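You operate a simulated robot arm through the tools that you are given. There is no shell and no other tool.

You run a simulated robot arm. Do the job below in one go: nothing can be reset, and whatever is moved stays where it is left.

## Task
Put things in order on the top of the nutrunner bench. At the end: the brown small parts box (marked "Screws") from the top of the nutrunner bench stands where the grey gap block (marked "Gap gauge") stood; the blue sponge dabber stands on top of the brown carton (marked "Washers"); the orange spacer block stands where the blue sponge dabber stood; the grey gap block stands where the orange spacer block stood; whatever was shut is shut again. Leave all else as you found it, and nothing knocked over.

It is judged by the outcome, as a careful person would: the job done as asked, and still so three seconds after it is handed in. It fails if anything else is knocked over, pushed out of place, dropped, spilled or broken.

## Robot
A 5-joint arm with a two-finger parallel gripper, fixed in place. Base frame: the origin is at the foot of the arm, x ahead of it, y to its left, z up; the work surface is at about z = 0. Lengths are in m, angles in rad, forces in N, time in s.
With the tool pointing down near the work surface it reaches from about 0.26 to 0.68 m from the base axis. Its first joint turns from -1.152 to 1.152 rad. The tool tilts only in the upright plane through the base axis and itself; it spins freely about its own axis. Payload 2.9 kg.
Tool frame: the origin (TCP) lies between the finger pads and is the grasp point; the fingertips stand 0.03 m ahead of it; z points along the fingers, y is the line along which they close. Largest opening 0.11 m; finger width 0.02, thickness 0.01; the body of the gripper, 0.048 by 0.112 m, starts 0.055 m behind the TCP.
Orientation is that of the tool frame in the base frame, as a unit quaternion [x, y, z, w]. With the fingers straight down and closing along the base's y, the tool's x points along the base's -x, its y along +y and its z along -z.

## Interface
- The arm moves only by the tool apply_moves. Its argument "plan" is a list of rows, each an object of numbers (a shift or turn left out is 0, a gripper value left out holds the last): "dx", "dy", "dz": the shift along the tool's x, y, z in m; "wx", "wy", "wz": the turn, a rotation vector about the tool's x, y, z in rad; "grip": the gripper command, from -1 (shut) to 1 (fully open), values between in proportion. In form: [{"dx": .., "dy": .., "dz": .., "wx": .., "wy": .., "wz": .., "grip": ..}, ...]. A call has 1 to 20 rows; each row shifts and turns the commanded pose from where the row before left it, along the tool's axes as they then stand. Rows are played at 5 a second. More than 0.05 m and 0.15 rad between two rows, or a gripper value outside its range, and nothing of the call is played. Where a pose cannot be reached the arm comes as near as it can. A force on the tool above 40 N (or 10 N above the force at the start of the call, whichever is more), or a blocked arm, ends the call early, and 0.2 s more pass. Each finger travels about 0.108 m/s and halts on what it meets, pressing with about 29 N; the grip force reading is that of the motor and also rises with nothing between the fingers. The clock runs only during rows and for 0.2 s after the last one: add rows that do not move to give the fingers time. It gives the time, the measured TCP pose, the force on the tool (base axes), the opening and the grip force at its end, in the units of the frame above (readings bear some noise), with the torque about the TCP (base axes, N m) and any sound that the robot's microphone picked up, and new pictures: "views" is both (left out), scene, wrist or none.
- Cameras (640 x 400 px; columns grow to the right, rows downward): "scene" is fixed at [0.0459, -0.4627, 0.5877]; the picture's right is [0.64, -0.77, 0.00], its down [-0.49, -0.40, -0.77] and it looks along [0.60, 0.49, -0.63] (base axes); focal length 338 px, centre (320, 200). "wrist" rides on the gripper at [0.072, 0.017, -0.103] in the tool frame; the picture's right is [-0.23, 0.97, 0.00], its down [-0.76, -0.18, -0.62] and it looks along [-0.61, -0.14, 0.78] (tool axes); focal length 222 px, centre (320, 200). There is no depth. A picture from a camera that has moved, and an enlarged one, comes with that camera's place and axes in the base frame and with its lens. The place of the scene camera against the robot may be out by one fixed shift of up to 0.012 m in any direction.
- inspect(camera, box): a new picture of the part [left, top, right, bottom] of that camera's present view, enlarged. No time passes.
- job_done(): hands the job in; it is judged then, once.

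Places have to be worked out from the pictures, the camera data and where the tool is seen. Open the gripper and draw the arm clear of the work before you hand the job in, unless the task says otherwise.

The tools are called after "Request:" by a JSON object that holds its "method" and its "body". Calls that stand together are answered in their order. apply_moves: Moves the arm, as the interface text tells. Its arguments: {"type":"object","properties":{"plan":{"type":"array"},"views":{"type":"string","enum":["both","scene","wrist","none"]}},"required":["plan"]} The other tools are called the same way: inspect (camera, box) takes an enlarged picture of a part of a camera's view; job_done () hands the job in.

At the start:

```text
t: 0.0
ee_pos: [0.4108, -0.0375, 0.2706]
ee_rot: [0.001, 1.0, 0.0, 0.0]
force: [0.2, -0.7, -0.3]
ft_torque: [-0.03, 0.01, -0.03]
gripper_width: 0.1102
finger_force: 0.1
```

scene: 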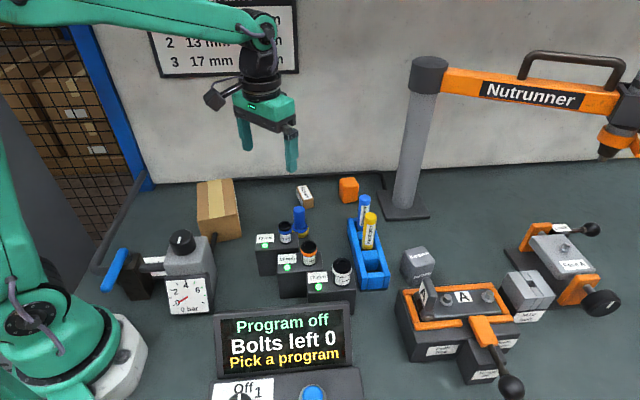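
wrist: 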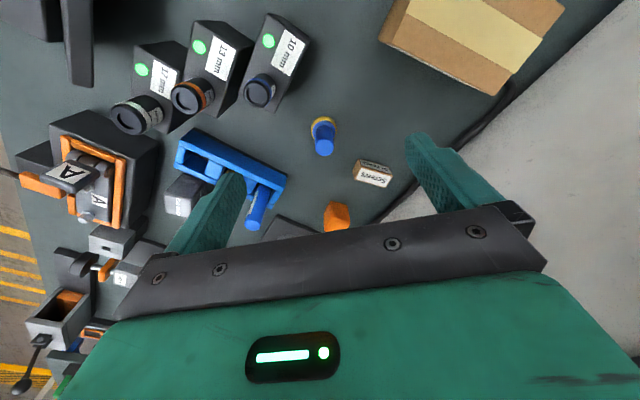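

I'll start by looking closely at the scene to identify the items before moving anything.

Request:
{"method": "inspect", "body": {"camera": "scene", "box": [180, 160, 400, 300]}}

Request:
{"method": "inspect", "body": {"camera": "scene", "box": [380, 200, 640, 400]}}

Request:
{"method": "inspect", "body": {"camera": "wrist", "box": [220, 80, 460, 240]}}

Request:
{"method": "inspect", "body": {"camera": "wrist", "box": [0, 80, 240, 400]}}

```text
2.86 times, centred on (290, 230) of scene
camera zoom: at [0.0459, -0.4627, 0.5877], right [0.64, -0.77, 0.0], down [-0.49, -0.4, -0.77], along [0.6, 0.49, -0.63], focal length 964 px, centre (406, 114)
```

zoom: 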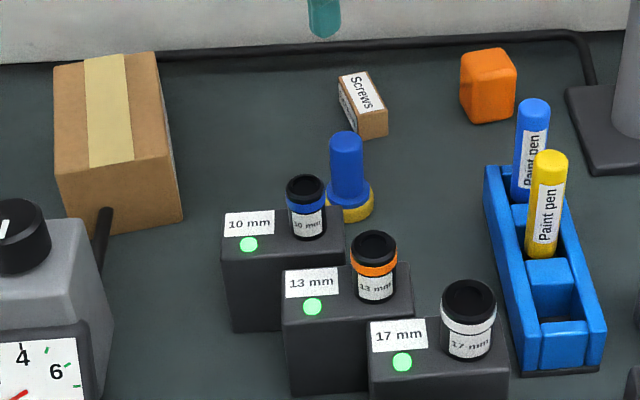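

```text
2.00 times, centred on (510, 300) of scene
camera zoom: at [0.0459, -0.4627, 0.5877], right [0.64, -0.77, 0.0], down [-0.49, -0.4, -0.77], along [0.6, 0.49, -0.63], focal length 675 px, centre (-60, 0)
```

zoom: 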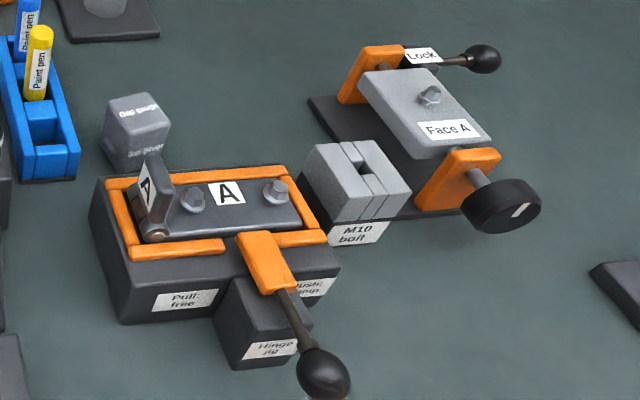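

```text
2.50 times, centred on (340, 160) of wrist
camera zoom: at [0.3384, -0.0201, 0.3748], right [0.23, 0.97, 0.0], down [0.76, -0.18, 0.62], along [0.61, -0.14, -0.78], focal length 555 px, centre (270, 300)
```

zoom: 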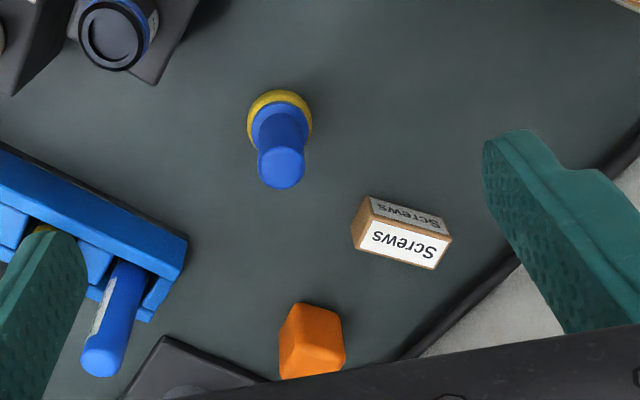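

```text
1.25 times, centred on (120, 240) of wrist
camera zoom: at [0.3384, -0.0201, 0.3748], right [0.23, 0.97, 0.0], down [0.76, -0.18, 0.62], along [0.61, -0.14, -0.78], focal length 278 px, centre (570, 150)
```

zoom: 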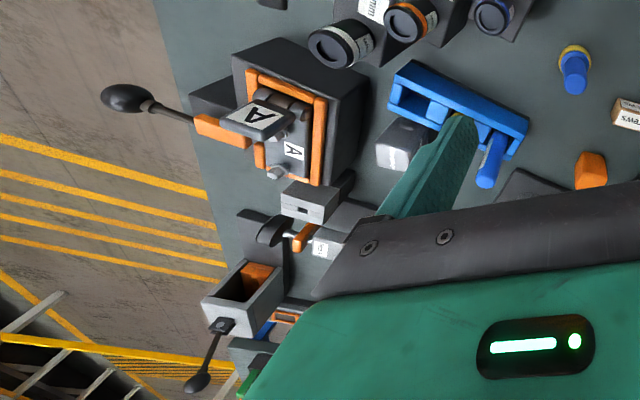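

The scene shows the dabber, Screws box, orange block, gap block and carton. Next I zoom in tightly on each one so I can measure it accurately.

Request:
{"method": "inspect", "body": {"camera": "wrist", "box": [300, 100, 348, 170]}}

Request:
{"method": "inspect", "body": {"camera": "wrist", "box": [340, 145, 404, 185]}}

Request:
{"method": "inspect", "body": {"camera": "wrist", "box": [310, 190, 374, 230]}}

Request:
{"method": "inspect", "body": {"camera": "wrist", "box": [370, 0, 570, 110]}}

Request:
{"method": "inspect", "body": {"camera": "scene", "box": [180, 170, 260, 250]}}

Request:
{"method": "inspect", "body": {"camera": "scene", "box": [280, 165, 370, 220]}}

Request:
{"method": "inspect", "body": {"camera": "scene", "box": [385, 235, 455, 295]}}

Request:
{"method": "inspect", "body": {"camera": "wrist", "box": [150, 140, 230, 220]}}

```text
5.71 times, centred on (324, 135) of wrist
camera zoom: at [0.3384, -0.0201, 0.3748], right [0.23, 0.97, 0.0], down [0.76, -0.18, 0.62], along [0.61, -0.14, -0.78], focal length 1269 px, centre (297, 571)
```

zoom: 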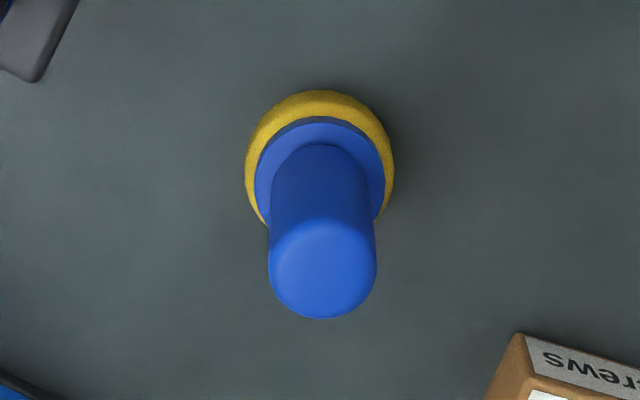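

```text
10.00 times, centred on (372, 165) of wrist
camera zoom: at [0.3384, -0.0201, 0.3748], right [0.23, 0.97, 0.0], down [0.76, -0.18, 0.62], along [0.61, -0.14, -0.78], focal length 2221 px, centre (-200, 550)
```

zoom: 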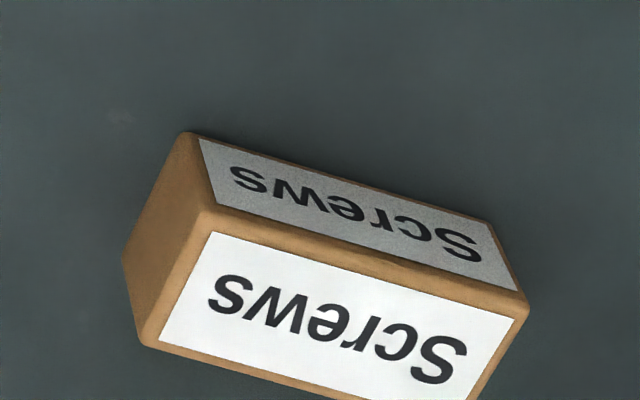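

```text
10.00 times, centred on (342, 210) of wrist
camera zoom: at [0.3384, -0.0201, 0.3748], right [0.23, 0.97, 0.0], down [0.76, -0.18, 0.62], along [0.61, -0.14, -0.78], focal length 2221 px, centre (100, 100)
```

zoom: 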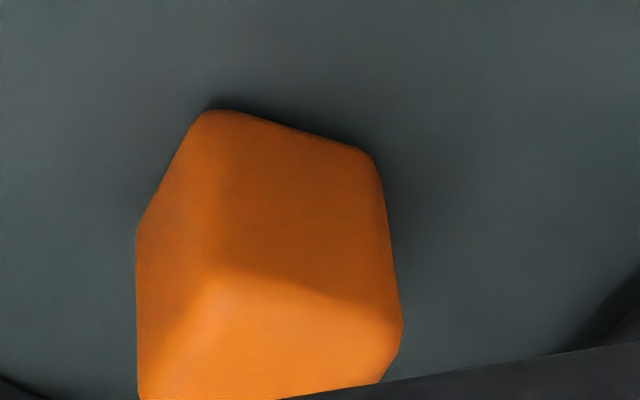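

```text
3.20 times, centred on (470, 55) of wrist
camera zoom: at [0.3384, -0.0201, 0.3748], right [0.23, 0.97, 0.0], down [0.76, -0.18, 0.62], along [0.61, -0.14, -0.78], focal length 711 px, centre (-160, 664)
```

zoom: 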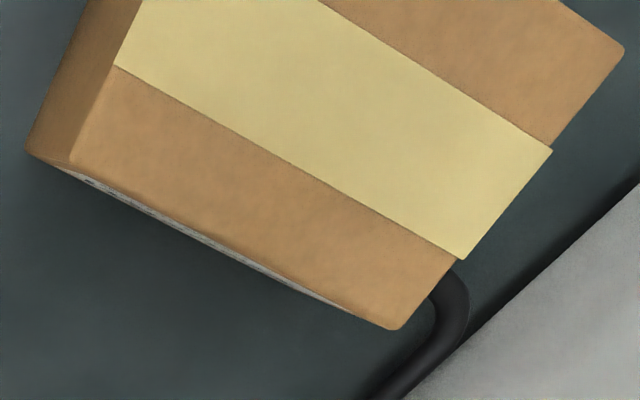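

```text
5.00 times, centred on (220, 210) of scene
camera zoom: at [0.0459, -0.4627, 0.5877], right [0.64, -0.77, 0.0], down [-0.49, -0.4, -0.77], along [0.6, 0.49, -0.63], focal length 1688 px, centre (820, 150)
```

zoom: 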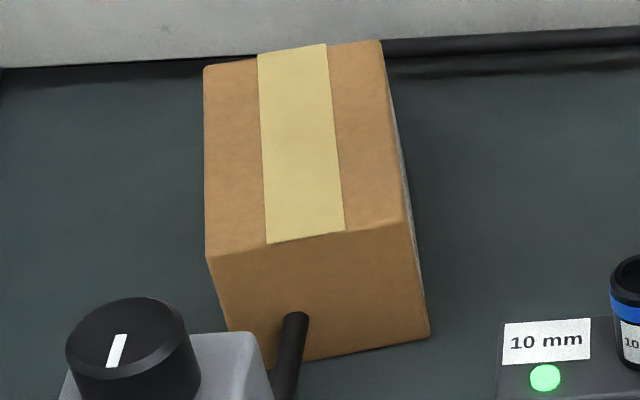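

```text
7.11 times, centred on (325, 192) of scene
camera zoom: at [0.0459, -0.4627, 0.5877], right [0.64, -0.77, 0.0], down [-0.49, -0.4, -0.77], along [0.6, 0.49, -0.63], focal length 2401 px, centre (284, 253)
```

zoom: 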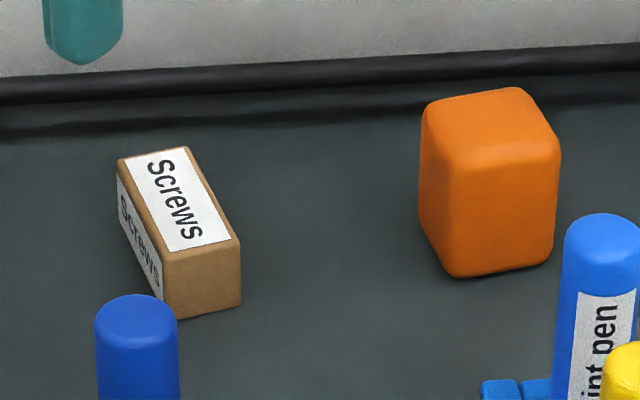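

```text
6.67 times, centred on (420, 265) of scene
camera zoom: at [0.0459, -0.4627, 0.5877], right [0.64, -0.77, 0.0], down [-0.49, -0.4, -0.77], along [0.6, 0.49, -0.63], focal length 2250 px, centre (-347, -233)
```

zoom: 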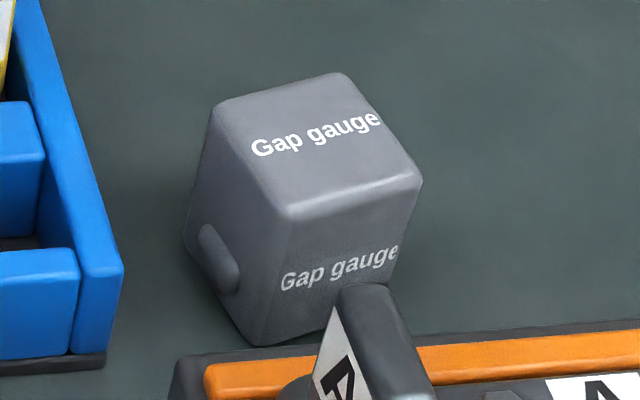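

```text
5.00 times, centred on (190, 180) of wrist
camera zoom: at [0.3384, -0.0201, 0.3748], right [0.23, 0.97, 0.0], down [0.76, -0.18, 0.62], along [0.61, -0.14, -0.78], focal length 1111 px, centre (970, 300)
```

zoom: 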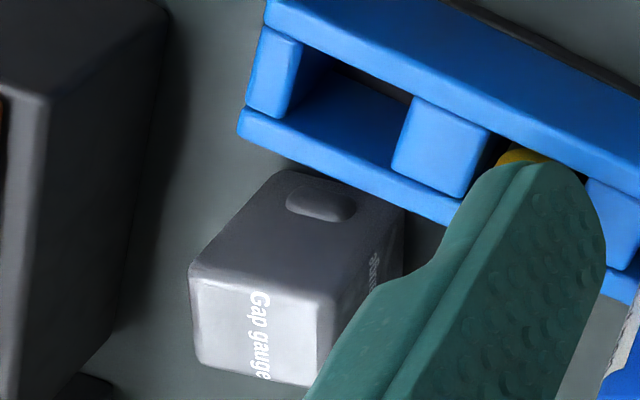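

Measured from both cameras (x, y in m):
- **Dabber:** about (0.476, -0.045), roughly 0.077 tall.
- **Carton:** top centre about (0.379, 0.139), top at z about 0.077.
- **Screws box:** about (0.577, 0.024).
- **Orange block:** about (0.664, -0.062).
- **Gap block:** about (0.535, -0.333).

First I move above the dabber with the gripper partly closed and check the alignment.

Request:
{"method": "apply_moves", "body": {"plan": [{"dx": -0.033, "dy": -0.004, "grip": 0.3}, {"dx": -0.032, "dy": -0.004}, {"dz": 0.04}, {"dz": 0.04}, {"dz": 0.03}, {}, {}]}}

```text
t: 1.6
ee_pos: [0.4757, -0.0437, 0.1643]
ee_rot: [0.0, 1.0, 0.0, 0.0]
force: [0.0, 0.4, 0.0]
ft_torque: [-0.02, -0.01, 0.02]
gripper_width: 0.0714
finger_force: 0.2
camera wrist: at [0.4026, -0.0269, 0.2671], right [0.23, 0.97, 0.0], down [0.76, -0.18, 0.62], along [0.61, -0.14, -0.78], focal length 222 px, centre (320, 200)
```

scene: 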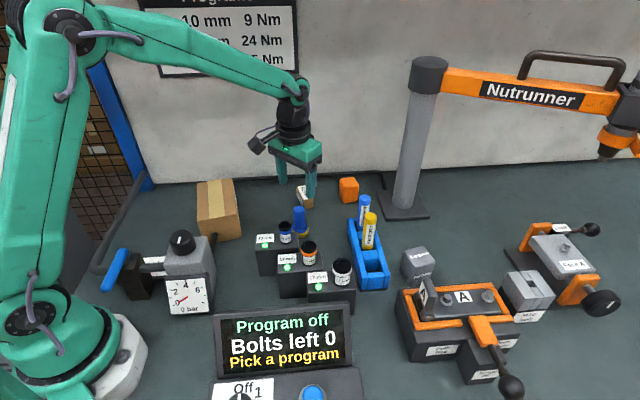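
wrist: 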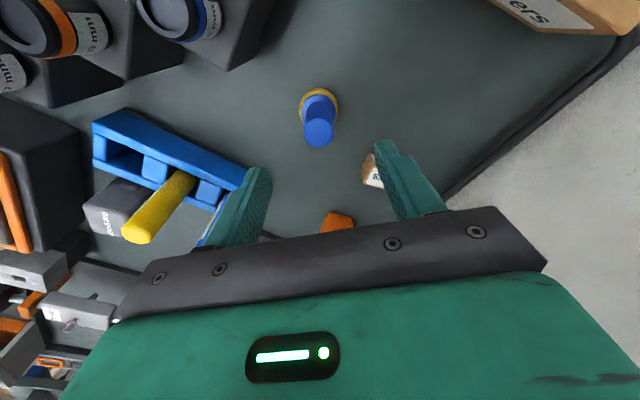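

The dabber sits close to the tool axis, which I expect at about u=320 with its top near v=131. I'll zoom in to check the fine offset before going down.

Request:
{"method": "inspect", "body": {"camera": "wrist", "box": [288, 80, 352, 160]}}

Request:
{"method": "inspect", "body": {"camera": "scene", "box": [260, 150, 360, 250]}}

Request:
{"method": "inspect", "body": {"camera": "wrist", "box": [70, 100, 250, 260]}}

```text
5.00 times, centred on (320, 120) of wrist
camera zoom: at [0.4026, -0.0269, 0.2671], right [0.23, 0.97, 0.0], down [0.76, -0.18, 0.62], along [0.61, -0.14, -0.78], focal length 1111 px, centre (320, 600)
```

zoom: 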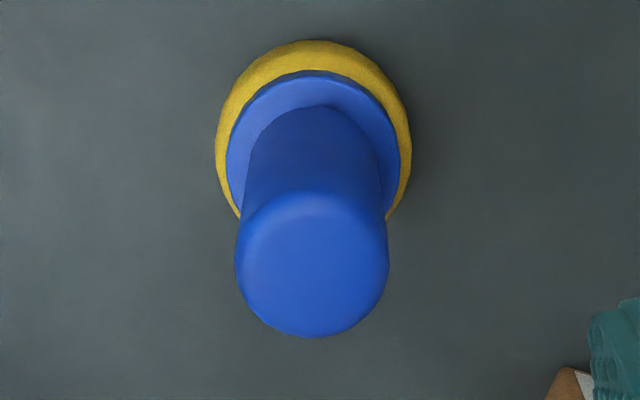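

```text
4.00 times, centred on (310, 200) of scene
camera zoom: at [0.0459, -0.4627, 0.5877], right [0.64, -0.77, 0.0], down [-0.49, -0.4, -0.77], along [0.6, 0.49, -0.63], focal length 1350 px, centre (360, 200)
```

zoom: 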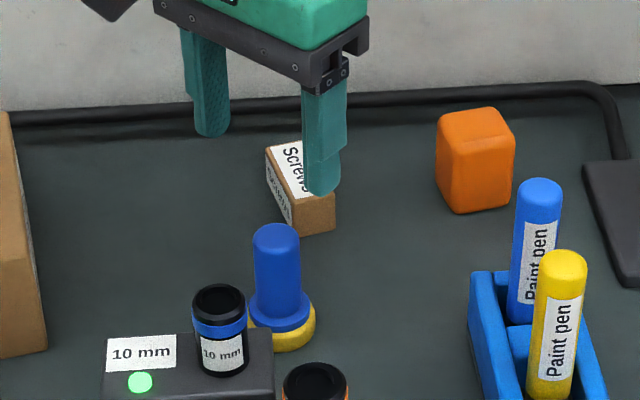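

```text
2.50 times, centred on (160, 180) of wrist
camera zoom: at [0.4026, -0.0269, 0.2671], right [0.23, 0.97, 0.0], down [0.76, -0.18, 0.62], along [0.61, -0.14, -0.78], focal length 555 px, centre (720, 250)
```

zoom: 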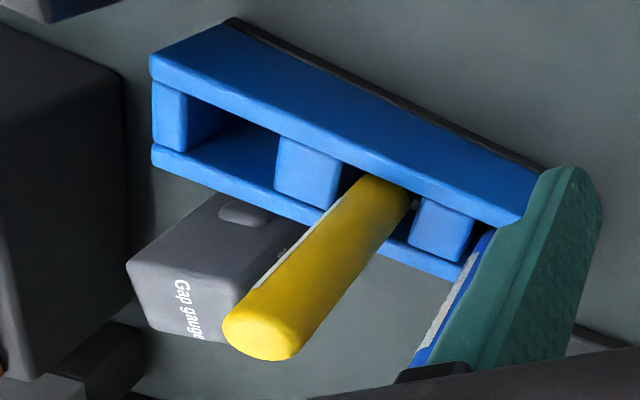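

The dabber is about 1 mm off the tool axis. I correct for that, go down to z about 0.06 so the fingertips stay above the sponge plate, and close on the handle.

Request:
{"method": "apply_moves", "body": {"plan": [{"dy": -0.0012, "dx": -0.0005, "dz": 0.03}, {"dz": 0.03}, {"dz": 0.025}, {"dz": 0.019}, {}, {"grip": -1}, {}, {}, {}]}}

```text
t: 3.6
ee_pos: [0.4761, -0.0463, 0.057]
ee_rot: [0.0, 1.0, 0.0, 0.001]
force: [-0.9, -0.3, 0.2]
ft_torque: [-0.01, -0.02, -0.02]
gripper_width: 0.0265
finger_force: 29.4
camera wrist: at [0.404, -0.0288, 0.1604], right [0.23, 0.97, 0.0], down [0.76, -0.18, 0.62], along [0.61, -0.14, -0.78], focal length 222 px, centre (320, 200)
```

scene: 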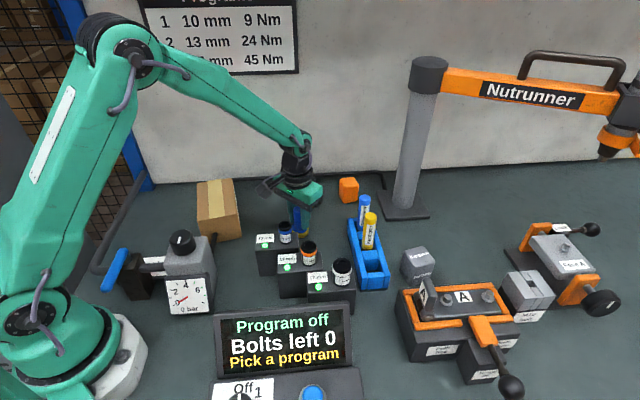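
wrist: 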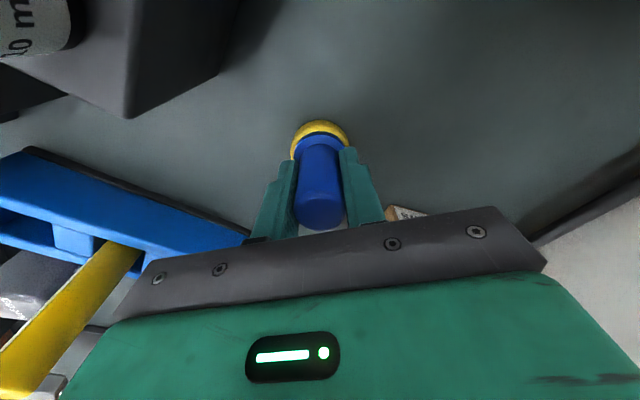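

The dabber is gripped at 0.0265 m width with TCP z about 0.057. I lift it straight up and carry it over above the carton.

Request:
{"method": "apply_moves", "body": {"plan": [{"dz": -0.02}, {"dz": -0.04}, {"dz": -0.045}, {"dz": -0.045}, {"dx": 0.0194, "dy": 0.037}, {"dx": 0.0194, "dy": 0.037}, {"dx": 0.0194, "dy": 0.037}, {"dx": 0.0194, "dy": 0.037}, {"dx": 0.0194, "dy": 0.037}, {}, {}]}}

```text
t: 6.0
ee_pos: [0.3786, 0.1392, 0.2067]
ee_rot: [0.0, 1.0, 0.0, 0.0]
force: [0.0, -0.6, -1.8]
ft_torque: [0.03, 0.01, -0.02]
gripper_width: 0.0267
finger_force: 29.1
camera wrist: at [0.3061, 0.1572, 0.3106], right [0.23, 0.97, 0.0], down [0.76, -0.18, 0.62], along [0.61, -0.14, -0.78], focal length 222 px, centre (320, 200)
```

scene: 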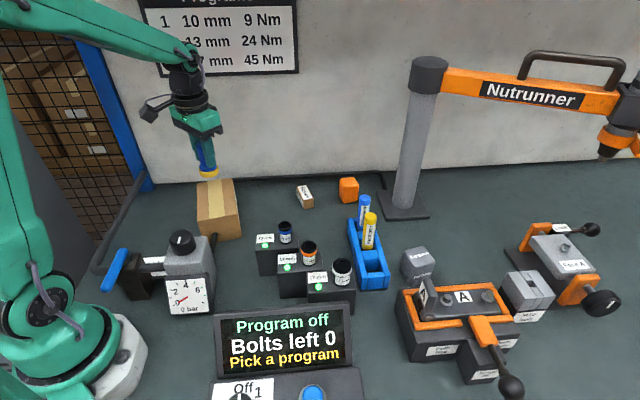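
wrist: 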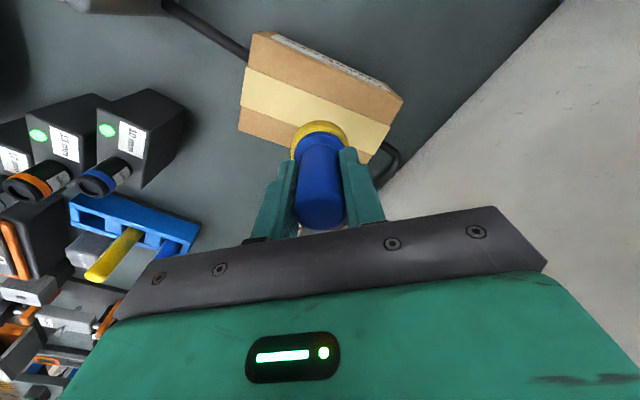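

The dabber is now over the carton. I'll zoom in to check that the landing point is well inside the carton top.

Request:
{"method": "inspect", "body": {"camera": "wrist", "box": [220, 20, 420, 180]}}

Request:
{"method": "inspect", "body": {"camera": "scene", "box": [170, 120, 270, 250]}}

```text
2.50 times, centred on (320, 100) of wrist
camera zoom: at [0.3061, 0.1572, 0.3106], right [0.23, 0.97, 0.0], down [0.76, -0.18, 0.62], along [0.61, -0.14, -0.78], focal length 555 px, centre (320, 450)
```

zoom: 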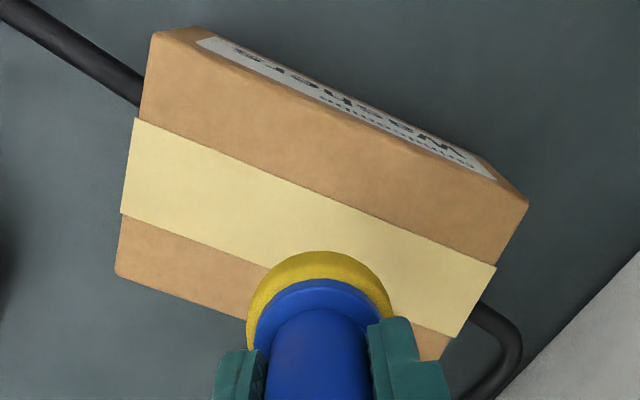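

```text
3.08 times, centred on (220, 185) of scene
camera zoom: at [0.0459, -0.4626, 0.5877], right [0.64, -0.77, 0.0], down [-0.49, -0.4, -0.77], along [0.6, 0.49, -0.63], focal length 1039 px, centre (628, 246)
```

zoom: 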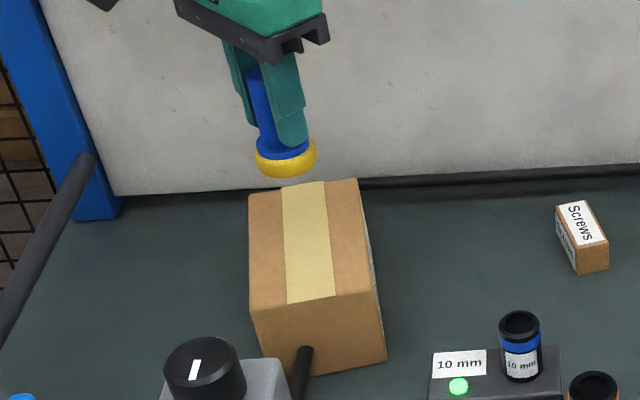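

The carton top centre works out at (0.379, 0.138), right under the tool. I go down until the sponge is just above the carton, then the last millimetres slowly.

Request:
{"method": "apply_moves", "body": {"plan": [{"dz": 0.03}, {"dz": 0.025}, {"dz": 0.012}, {"dz": 0.002}, {"dz": 0.001}, {"dz": 0.001}, {}]}}

```text
t: 7.6
ee_pos: [0.3798, 0.1412, 0.1367]
ee_rot: [0.0, 1.0, 0.0, 0.001]
force: [-3.6, -1.0, 19.7]
ft_torque: [-0.05, 0.14, -0.15]
gripper_width: 0.0267
finger_force: 29.2
camera wrist: at [0.3069, 0.1567, 0.2398], right [0.23, 0.97, 0.0], down [0.76, -0.18, 0.63], along [0.61, -0.14, -0.78], focal length 222 px, centre (320, 200)
```

scene: 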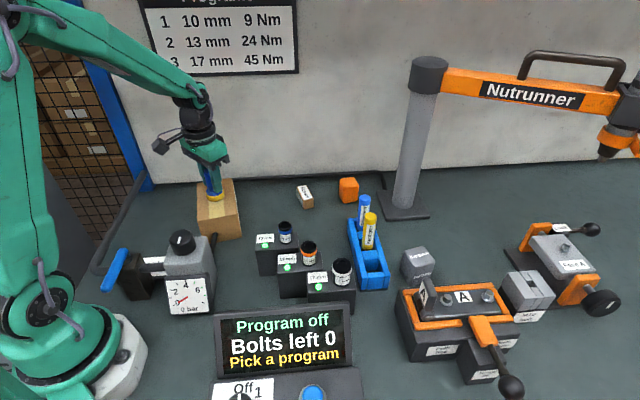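
wrist: 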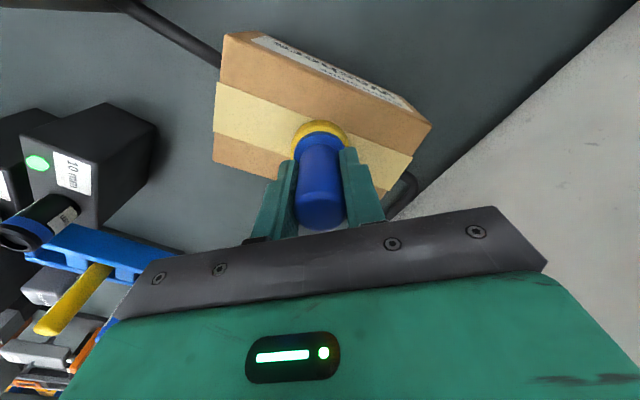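

The 20 N reading shows the sponge is already resting on the carton. I back off slightly to relieve the push before releasing.

Request:
{"method": "apply_moves", "body": {"plan": [{"dz": -0.0008}, {"dz": -0.0007}, {}], "views": "none"}}

```text
t: 8.4
ee_pos: [0.3803, 0.1404, 0.136]
ee_rot: [0.0, 1.0, 0.0, 0.001]
force: [1.8, 1.9, 5.4]
ft_torque: [0.05, -0.25, 0.02]
gripper_width: 0.0268
finger_force: 29.5
```

The force is down to about 5 N. I ease up a little more, then open the fingers gently.

Request:
{"method": "apply_moves", "body": {"plan": [{"dz": -0.0004}, {}, {"grip": -0.45}, {"grip": -0.35}, {"grip": -0.2}, {"grip": 0.1}, {}]}}

```text
t: 10.0
ee_pos: [0.3787, 0.1395, 0.136]
ee_rot: [0.001, 1.0, 0.0, 0.0]
force: [-0.1, 0.6, -0.1]
ft_torque: [0.0, 0.01, 0.02]
gripper_width: 0.0604
finger_force: 0.0
camera wrist: at [0.3063, 0.1568, 0.2408], right [0.23, 0.97, 0.0], down [0.76, -0.18, 0.62], along [0.61, -0.14, -0.78], focal length 222 px, centre (320, 200)
```

scene: 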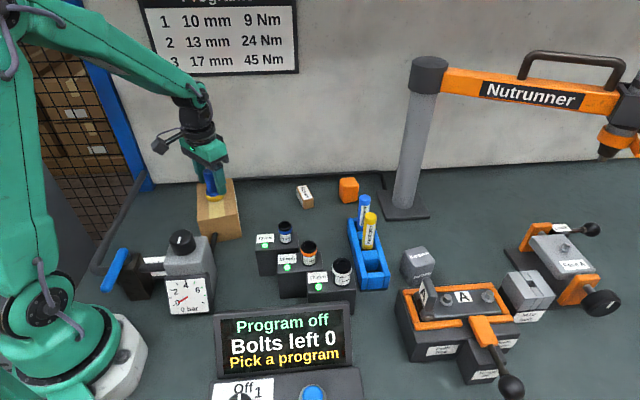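
wrist: 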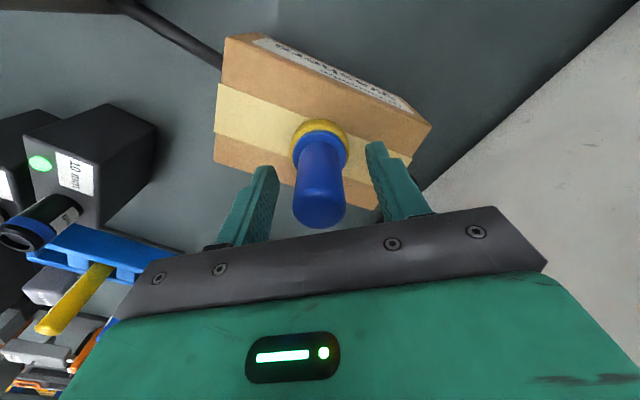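

The dabber stands upright on the carton and the fingers are clear. I retreat straight up, move over near the orange block, and turn the tool about 56° to match the block's faces.

Request:
{"method": "apply_moves", "body": {"plan": [{"dz": -0.03, "grip": 0.1}, {"dz": -0.04}, {"dz": -0.04}, {"dz": -0.03}, {"dx": -0.0344, "dy": -0.0249}, {"dx": -0.0344, "dy": -0.0249}, {"dx": -0.0344, "dy": -0.0249}, {"dx": -0.0344, "dy": -0.0249}, {"dx": -0.0344, "dy": -0.0249}, {"dx": -0.0344, "dy": -0.0249}, {"dx": -0.0344, "dy": -0.0249}, {"wz": -0.14}, {"wz": -0.14}, {"wz": -0.14}, {"wz": -0.14}, {"wz": -0.14}, {"wz": -0.14}, {"wz": -0.137}, {}, {}]}}

```text
t: 14.2
ee_pos: [0.6206, -0.0352, 0.278]
ee_rot: [-0.469, 0.883, 0.0, 0.0]
force: [-0.2, -0.1, 0.5]
ft_torque: [0.03, 0.01, -0.01]
gripper_width: 0.0605
finger_force: 0.1
camera wrist: at [0.5655, -0.0869, 0.3821], right [-0.68, 0.73, 0.0], down [0.57, 0.53, 0.62], along [0.46, 0.42, -0.78], focal length 222 px, centre (320, 200)
```

scene: 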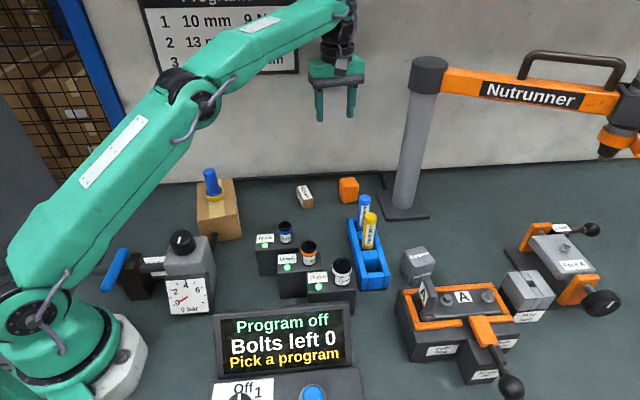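
wrist: 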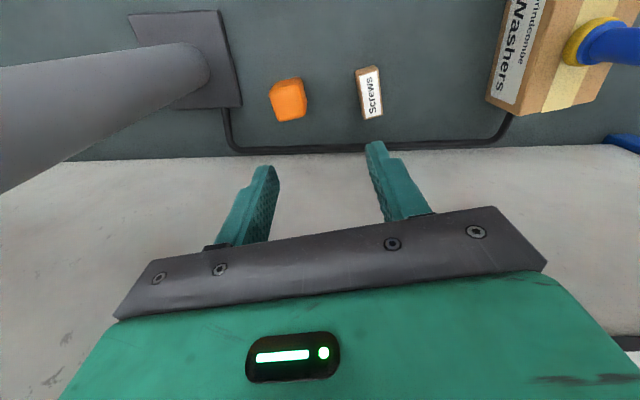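

The wrist camera now looks square at the wall, and the orange block, the Screws box and the "Washers" label are all visible. I zoom in to locate the orange block and Screws box exactly.

Request:
{"method": "inspect", "body": {"camera": "wrist", "box": [256, 70, 320, 130]}}

Request:
{"method": "inspect", "body": {"camera": "wrist", "box": [340, 60, 404, 124]}}

Request:
{"method": "inspect", "body": {"camera": "wrist", "box": [470, 0, 640, 120]}}

```text
6.67 times, centred on (288, 100) of wrist
camera zoom: at [0.5655, -0.0869, 0.3821], right [-0.68, 0.73, 0.0], down [0.57, 0.53, 0.62], along [0.46, 0.42, -0.78], focal length 1481 px, centre (533, 867)
```

zoom: 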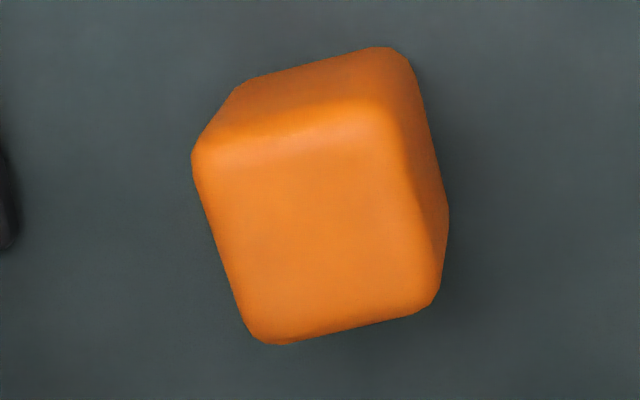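

```text
6.25 times, centred on (372, 92) of wrist
camera zoom: at [0.5655, -0.0869, 0.3821], right [-0.68, 0.73, 0.0], down [0.57, 0.53, 0.62], along [0.46, 0.42, -0.78], focal length 1388 px, centre (-5, 875)
```

zoom: 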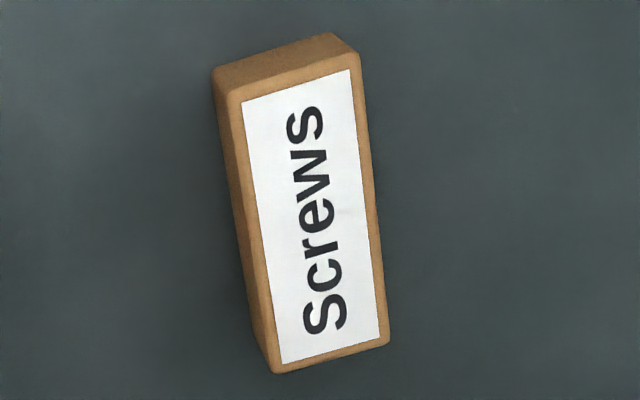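

```text
3.33 times, centred on (555, 60) of wrist
camera zoom: at [0.5655, -0.0869, 0.3821], right [-0.68, 0.73, 0.0], down [0.57, 0.53, 0.62], along [0.46, 0.42, -0.78], focal length 740 px, centre (-463, 667)
```

zoom: 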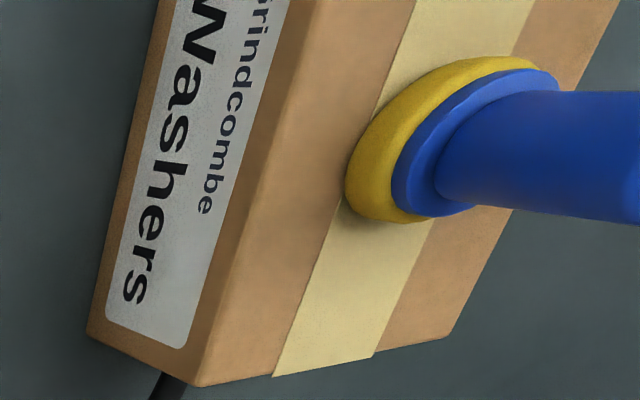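

The orange block is about 0.04 x 0.04 x 0.05 m, centred at about (0.663, -0.059) and turned about 54.5°. The wall and post are well clear. I centre over it and go down to a check height.

Request:
{"method": "apply_moves", "body": {"plan": [{"dx": -0.0025, "dy": -0.0242, "wz": 0.026, "grip": 0.3}, {"dx": -0.0024, "dy": -0.0241}, {"dz": 0.04}, {"dz": 0.04}, {"dz": 0.04}, {}, {}]}}

```text
t: 15.8
ee_pos: [0.6309, -0.0574, 0.1501]
ee_rot: [-0.458, 0.889, 0.001, 0.0]
force: [-0.7, -1.1, 0.1]
ft_torque: [0.02, 0.01, 0.02]
gripper_width: 0.0719
finger_force: 0.0
out of reach, approached as far as the arm can: row 1, 2
camera wrist: at [0.5747, -0.1055, 0.2539], right [-0.66, 0.75, 0.0], down [0.59, 0.52, 0.62], along [0.47, 0.41, -0.78], focal length 222 px, centre (320, 200)
```

scene: 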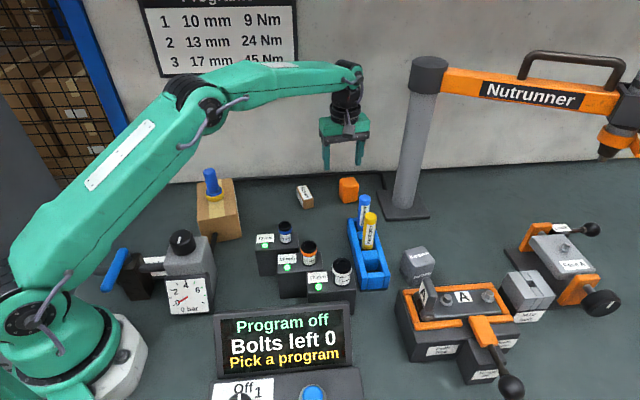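
wrist: 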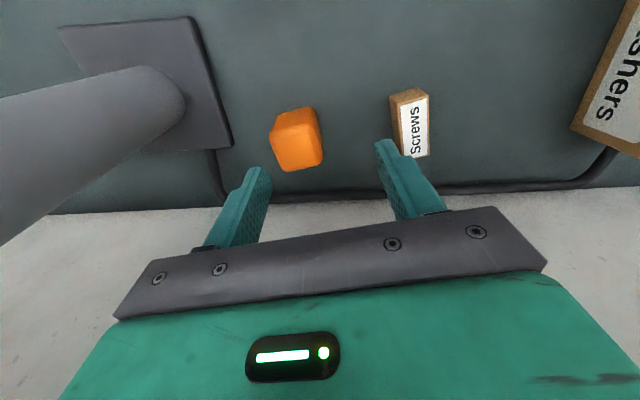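

At the higher level the arm couldn't reach that far out, so it stopped short by about 0.032 m in x. Lower down it should reach, so I descend to z about 0.105, with the fingertips still above the block, and then shift across.

Request:
{"method": "apply_moves", "body": {"plan": [{"dz": 0.025}, {"dz": 0.02}, {"dx": -0.0086, "dy": -0.0138}, {"dx": -0.0086, "dy": -0.0138}, {}, {}]}}

```text
t: 17.2
ee_pos: [0.665, -0.0588, 0.1042]
ee_rot: [-0.457, 0.889, 0.0, 0.0]
force: [-0.4, -0.8, -0.4]
ft_torque: [0.02, -0.02, -0.03]
gripper_width: 0.0715
finger_force: 0.0
camera wrist: at [0.609, -0.1082, 0.2076], right [-0.66, 0.75, 0.0], down [0.59, 0.52, 0.62], along [0.47, 0.41, -0.78], focal length 222 px, centre (320, 200)
```

scene: 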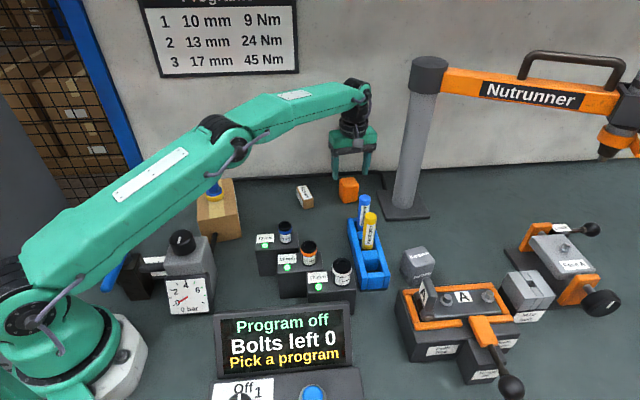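
wrist: 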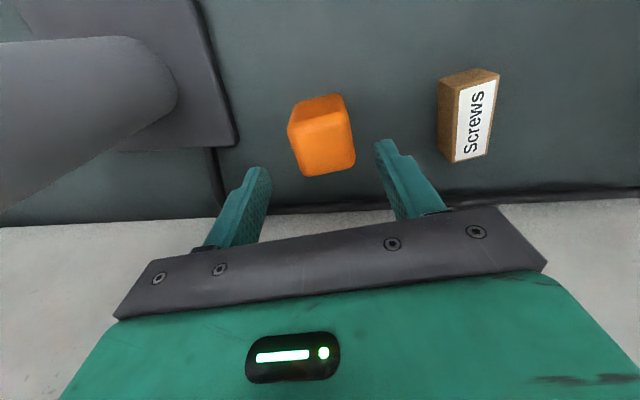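

The arm now reaches, and the block looks centred between the fingers. I'll do a quick zoom to confirm before the final descent.

Request:
{"method": "inspect", "body": {"camera": "wrist", "box": [270, 85, 370, 185]}}

```text
4.00 times, centred on (320, 135) of wrist
camera zoom: at [0.609, -0.1082, 0.2076], right [-0.66, 0.75, 0.0], down [0.59, 0.52, 0.62], along [0.47, 0.41, -0.78], focal length 888 px, centre (320, 460)
```

zoom: 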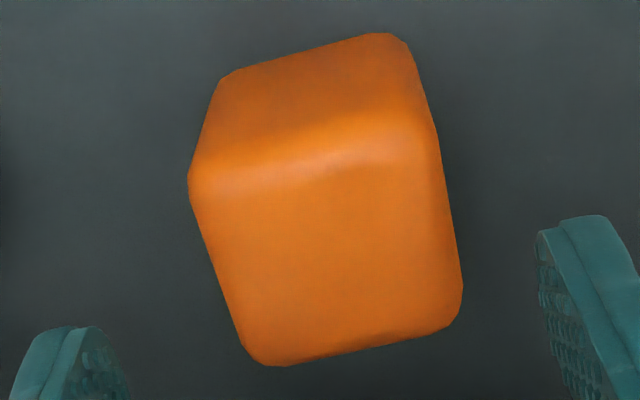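

The block is about 2.5 mm toward +y of the tool axis. I correct that, descend to z about 0.04 with the fingertips about 1 cm above the bench, and grasp.

Request:
{"method": "apply_moves", "body": {"plan": [{"dx": -0.0005, "dy": 0.0025, "dz": 0.015}, {"dz": 0.02}, {"dz": 0.018}, {"dz": 0.011}, {}, {"grip": -1}, {}, {}, {}]}}

```text
t: 19.2
ee_pos: [0.6633, -0.0568, 0.0389]
ee_rot: [-0.457, 0.889, 0.0, 0.0]
force: [0.4, 0.2, 0.4]
ft_torque: [-0.01, 0.01, 0.01]
gripper_width: 0.0446
finger_force: 28.9
camera wrist: at [0.6066, -0.1055, 0.1433], right [-0.66, 0.75, 0.0], down [0.59, 0.52, 0.62], along [0.47, 0.41, -0.78], focal length 222 px, centre (320, 200)
```

scene: 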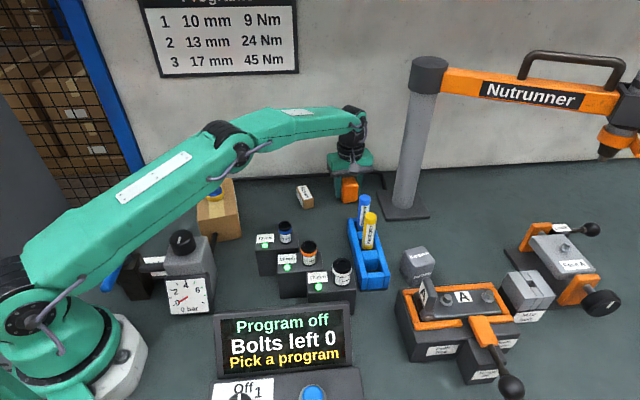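
wrist: 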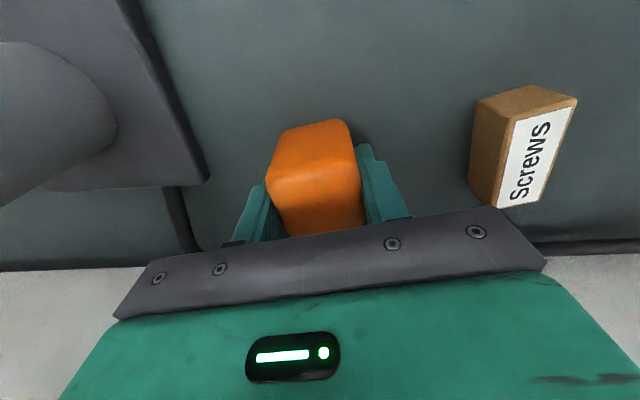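

The orange block is held at width 0.0446 m. I lift it, bring it inward to the dabber's old spot, and turn the tool back to the 0° heading, because that approach was clear before.

Request:
{"method": "apply_moves", "body": {"plan": [{"dz": -0.015}, {"dz": -0.03}, {"dz": -0.03}, {"dx": 0.02, "dy": 0.0317, "dz": -0.01}, {"dx": 0.02, "dy": 0.0317, "dz": -0.01}, {"dx": 0.02, "dy": 0.0317, "dz": -0.01}, {"dx": 0.02, "dy": 0.0317, "dz": -0.01}, {"dx": 0.0199, "dy": 0.0316, "dz": -0.01}, {"wz": 0.136}, {"wz": 0.136}, {"wz": 0.136}, {"wz": 0.136}, {"wz": 0.136}, {"wz": 0.136}, {"wz": 0.134}, {}, {}]}}

```text
t: 22.8
ee_pos: [0.4766, -0.0455, 0.1637]
ee_rot: [0.0, 1.0, 0.0, 0.0]
force: [-0.7, -0.4, -1.3]
ft_torque: [0.0, 0.0, -0.02]
gripper_width: 0.0448
finger_force: 29.1
camera wrist: at [0.4037, -0.0288, 0.2676], right [0.23, 0.97, 0.0], down [0.76, -0.18, 0.62], along [0.61, -0.14, -0.78], focal length 222 px, centre (320, 200)
```

scene: 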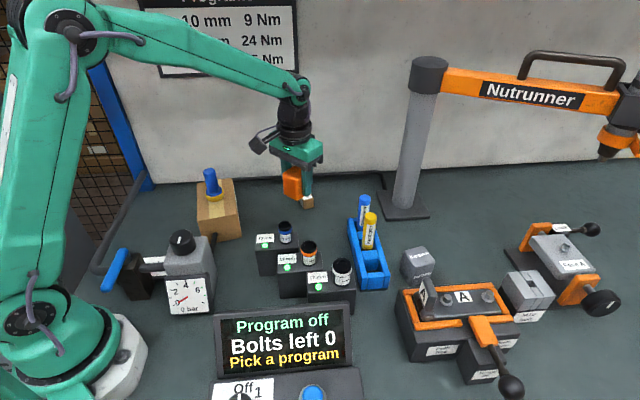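
wrist: 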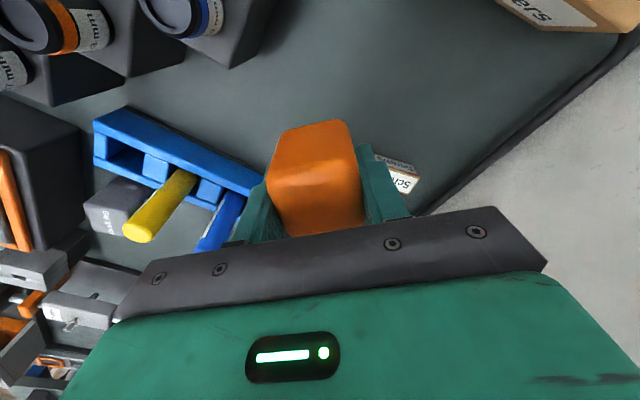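

The block is above the dabber's old position at (0.476, -0.046). It was picked up exactly 0.125 m of lift below here, so I go down 0.1245 m, slowly at the end.

Request:
{"method": "apply_moves", "body": {"plan": [{"dz": 0.04}, {"dz": 0.04}, {"dz": 0.03}, {"dz": 0.01}, {"dz": 0.003}, {"dz": 0.001}, {}]}}

```text
t: 24.4
ee_pos: [0.4756, -0.0455, 0.0403]
ee_rot: [-0.002, 1.0, 0.0, 0.0]
force: [0.0, 0.8, -0.5]
ft_torque: [-0.02, 0.01, -0.01]
gripper_width: 0.0446
finger_force: 28.9
camera wrist: at [0.4038, -0.0293, 0.1435], right [0.23, 0.97, 0.0], down [0.76, -0.18, 0.62], along [0.61, -0.14, -0.78], focal length 222 px, centre (320, 200)
```

scene: 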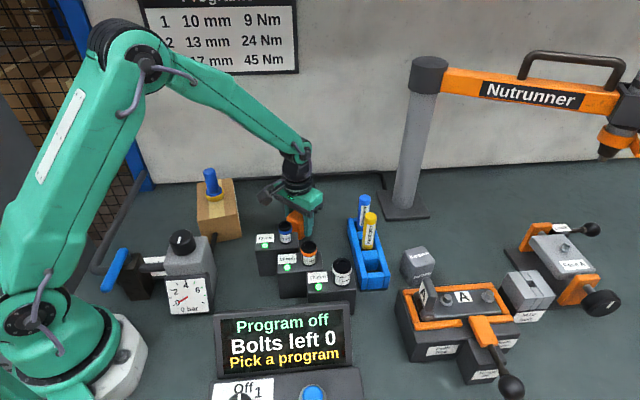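
wrist: 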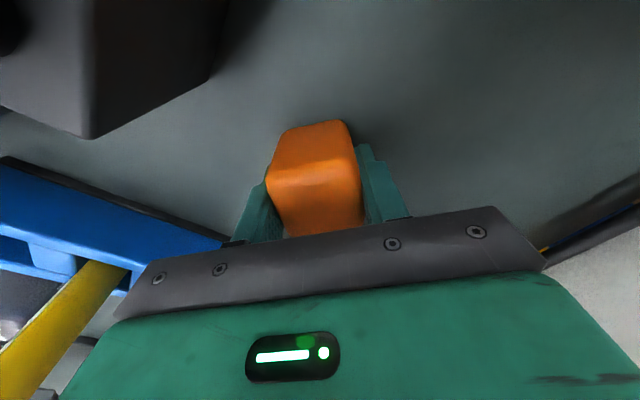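

The block is almost down but shows no contact force yet. I ease down in half-millimetre steps to feel the bench.

Request:
{"method": "apply_moves", "body": {"plan": [{"dz": 0.0005}, {"dz": 0.0005}, {}], "views": "none"}}

```text
t: 25.2
ee_pos: [0.477, -0.0455, 0.0388]
ee_rot: [-0.001, 1.0, 0.0, 0.0]
force: [0.6, 0.0, 0.4]
ft_torque: [0.01, 0.0, -0.01]
gripper_width: 0.0444
finger_force: 28.8
```

Request:
{"method": "apply_moves", "body": {"plan": [{"dz": 0.0005}, {"dz": 0.0003}, {}], "views": "none"}}

```text
t: 26.0
ee_pos: [0.4767, -0.0456, 0.0395]
ee_rot: [-0.001, 1.0, 0.0, 0.001]
force: [0.6, 1.2, 8.6]
ft_torque: [0.04, 0.17, -0.04]
gripper_width: 0.0446
finger_force: 28.9
```

The reading is 8.6 N, so the block is on the bench. I relieve it by a fraction of a millimetre, open the fingers gently, and rise clear.

Request:
{"method": "apply_moves", "body": {"plan": [{"dz": -0.0004}, {}, {"grip": -0.12}, {"grip": 0.0}, {"grip": 0.3}, {}, {"dz": -0.02}, {"dz": -0.04}, {"dz": -0.04}, {}]}}

```text
t: 28.2
ee_pos: [0.4722, -0.043, 0.1397]
ee_rot: [-0.001, 1.0, 0.001, 0.0]
force: [0.0, -0.1, -0.3]
ft_torque: [0.0, 0.01, 0.0]
gripper_width: 0.0715
finger_force: 0.1
camera wrist: at [0.4, -0.0264, 0.2429], right [0.23, 0.97, 0.0], down [0.76, -0.18, 0.62], along [0.61, -0.14, -0.78], focal length 222 px, centre (320, 200)
```

scene: 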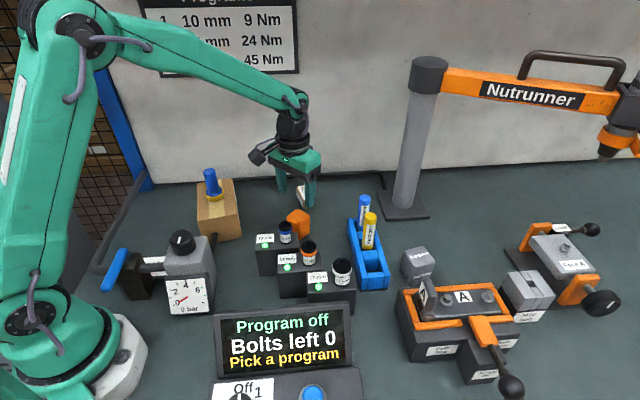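
wrist: 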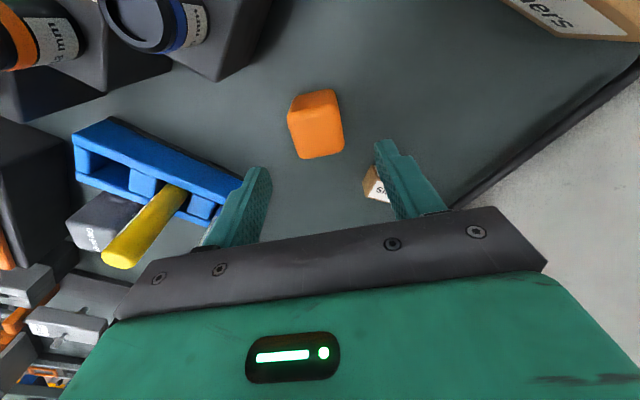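

The orange block stands where the dabber was. Next is the gap block: I rise, move above the area at a safe height, and turn about -36° so the wrist camera gets a good view of the block, rack and jig.

Request:
{"method": "apply_moves", "body": {"plan": [{"dz": -0.045}, {"dz": -0.045}, {"dz": -0.02, "dx": 0.0032, "dy": -0.041}, {"dx": 0.0032, "dy": -0.041}, {"dx": 0.0032, "dy": -0.041}, {"dx": 0.0032, "dy": -0.041}, {"dx": 0.0032, "dy": -0.0405}, {"wz": 0.125}, {"wz": 0.125}, {"wz": 0.125}, {"wz": 0.125}, {"wz": 0.125}, {}, {}]}}

```text
t: 31.2
ee_pos: [0.4615, -0.2497, 0.2489]
ee_rot: [0.307, 0.952, 0.0, 0.0]
force: [-0.4, -0.1, -0.1]
ft_torque: [-0.01, 0.03, -0.03]
gripper_width: 0.0715
finger_force: 0.1
camera wrist: at [0.4115, -0.1943, 0.3536], right [0.75, 0.66, 0.0], down [0.51, -0.59, 0.62], along [0.41, -0.47, -0.78], focal length 222 px, centre (320, 200)
```

scene: 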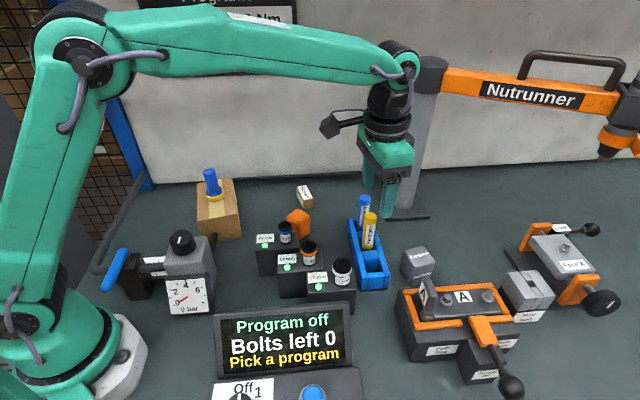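
wrist: 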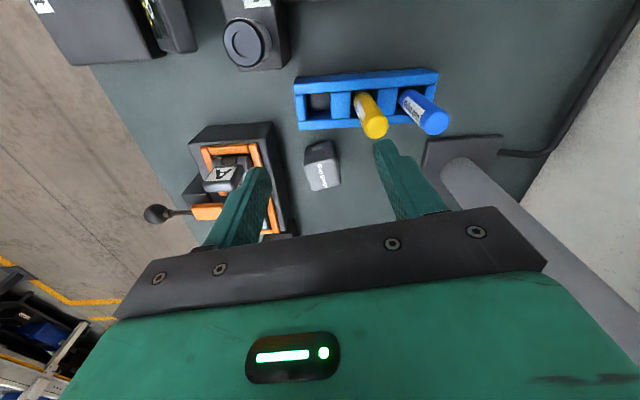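

The view shows the gap block between the pen rack and hinge jig A, with usable room on both sides. I'll zoom in for exact corners and clearances.

Request:
{"method": "inspect", "body": {"camera": "wrist", "box": [290, 125, 354, 205]}}

Request:
{"method": "inspect", "body": {"camera": "wrist", "box": [170, 60, 450, 240]}}

```text
5.00 times, centred on (322, 165) of wrist
camera zoom: at [0.4115, -0.1943, 0.3536], right [0.75, 0.66, 0.0], down [0.51, -0.59, 0.62], along [0.41, -0.47, -0.78], focal length 1111 px, centre (310, 375)
```

zoom: 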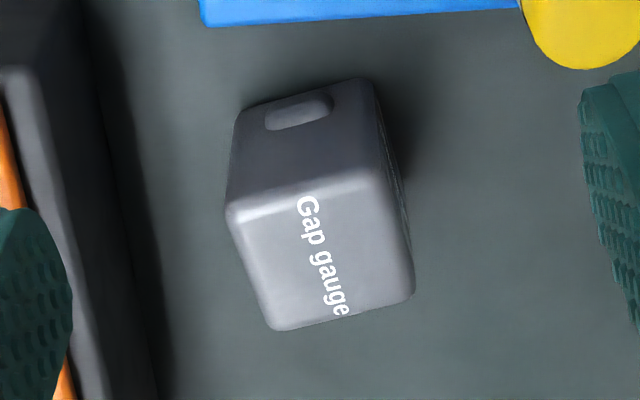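

```text
2.22 times, centred on (310, 150) of wrist
camera zoom: at [0.4115, -0.1943, 0.3536], right [0.75, 0.66, 0.0], down [0.51, -0.59, 0.62], along [0.41, -0.47, -0.78], focal length 494 px, centre (342, 311)
```

zoom: 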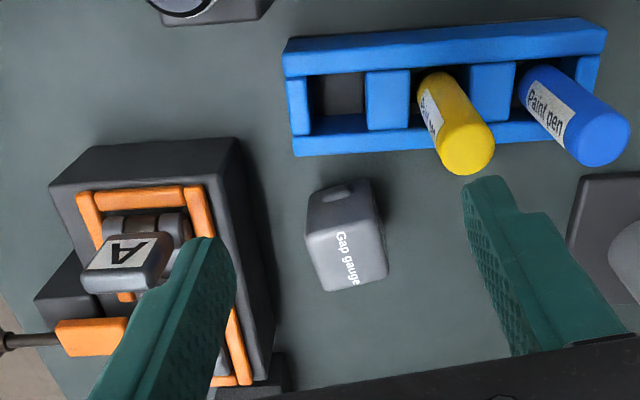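

The gap block is about 0.046 x 0.046 x 0.06 m at (0.537, -0.332), and my -35.8° heading lines up with its plain faces, so the fingers stay off the knob side. The jig face leaves about 4 cm for the finger. I move over it and descend to check height.

Request:
{"method": "apply_moves", "body": {"plan": [{"dx": -0.0366, "dy": -0.0073, "dz": 0.01}, {"dx": -0.0366, "dy": -0.0073, "dz": 0.01}, {"dx": -0.0365, "dy": -0.0074, "dz": 0.01}, {"dz": 0.04}, {"dz": 0.04}, {}, {}]}}

```text
t: 32.8
ee_pos: [0.5363, -0.3312, 0.1411]
ee_rot: [0.306, 0.952, 0.001, 0.001]
force: [-0.6, 0.0, -0.4]
ft_torque: [0.01, 0.03, -0.04]
gripper_width: 0.0716
finger_force: 0.0
camera wrist: at [0.4878, -0.2753, 0.2445], right [0.75, 0.66, 0.0], down [0.51, -0.59, 0.62], along [0.41, -0.47, -0.78], focal length 222 px, centre (320, 200)
```

scene: 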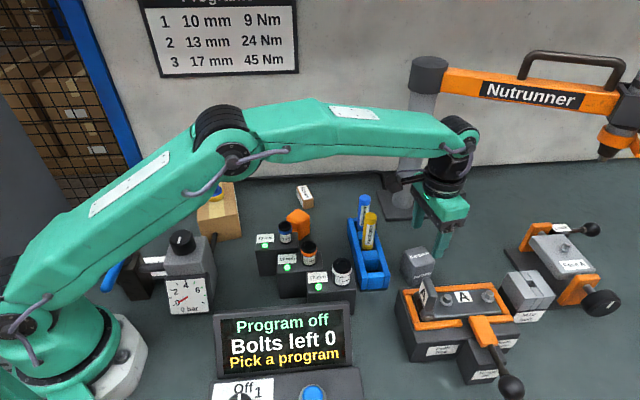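
wrist: 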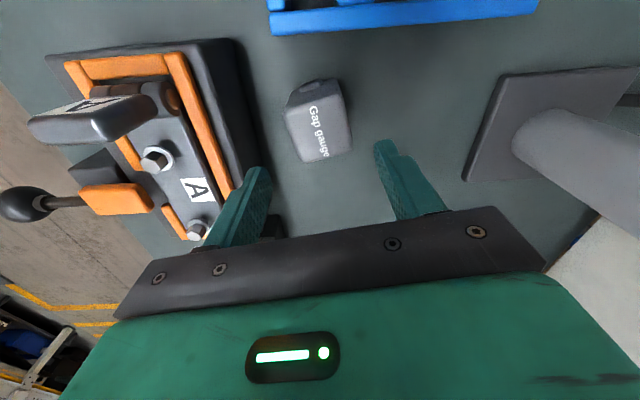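

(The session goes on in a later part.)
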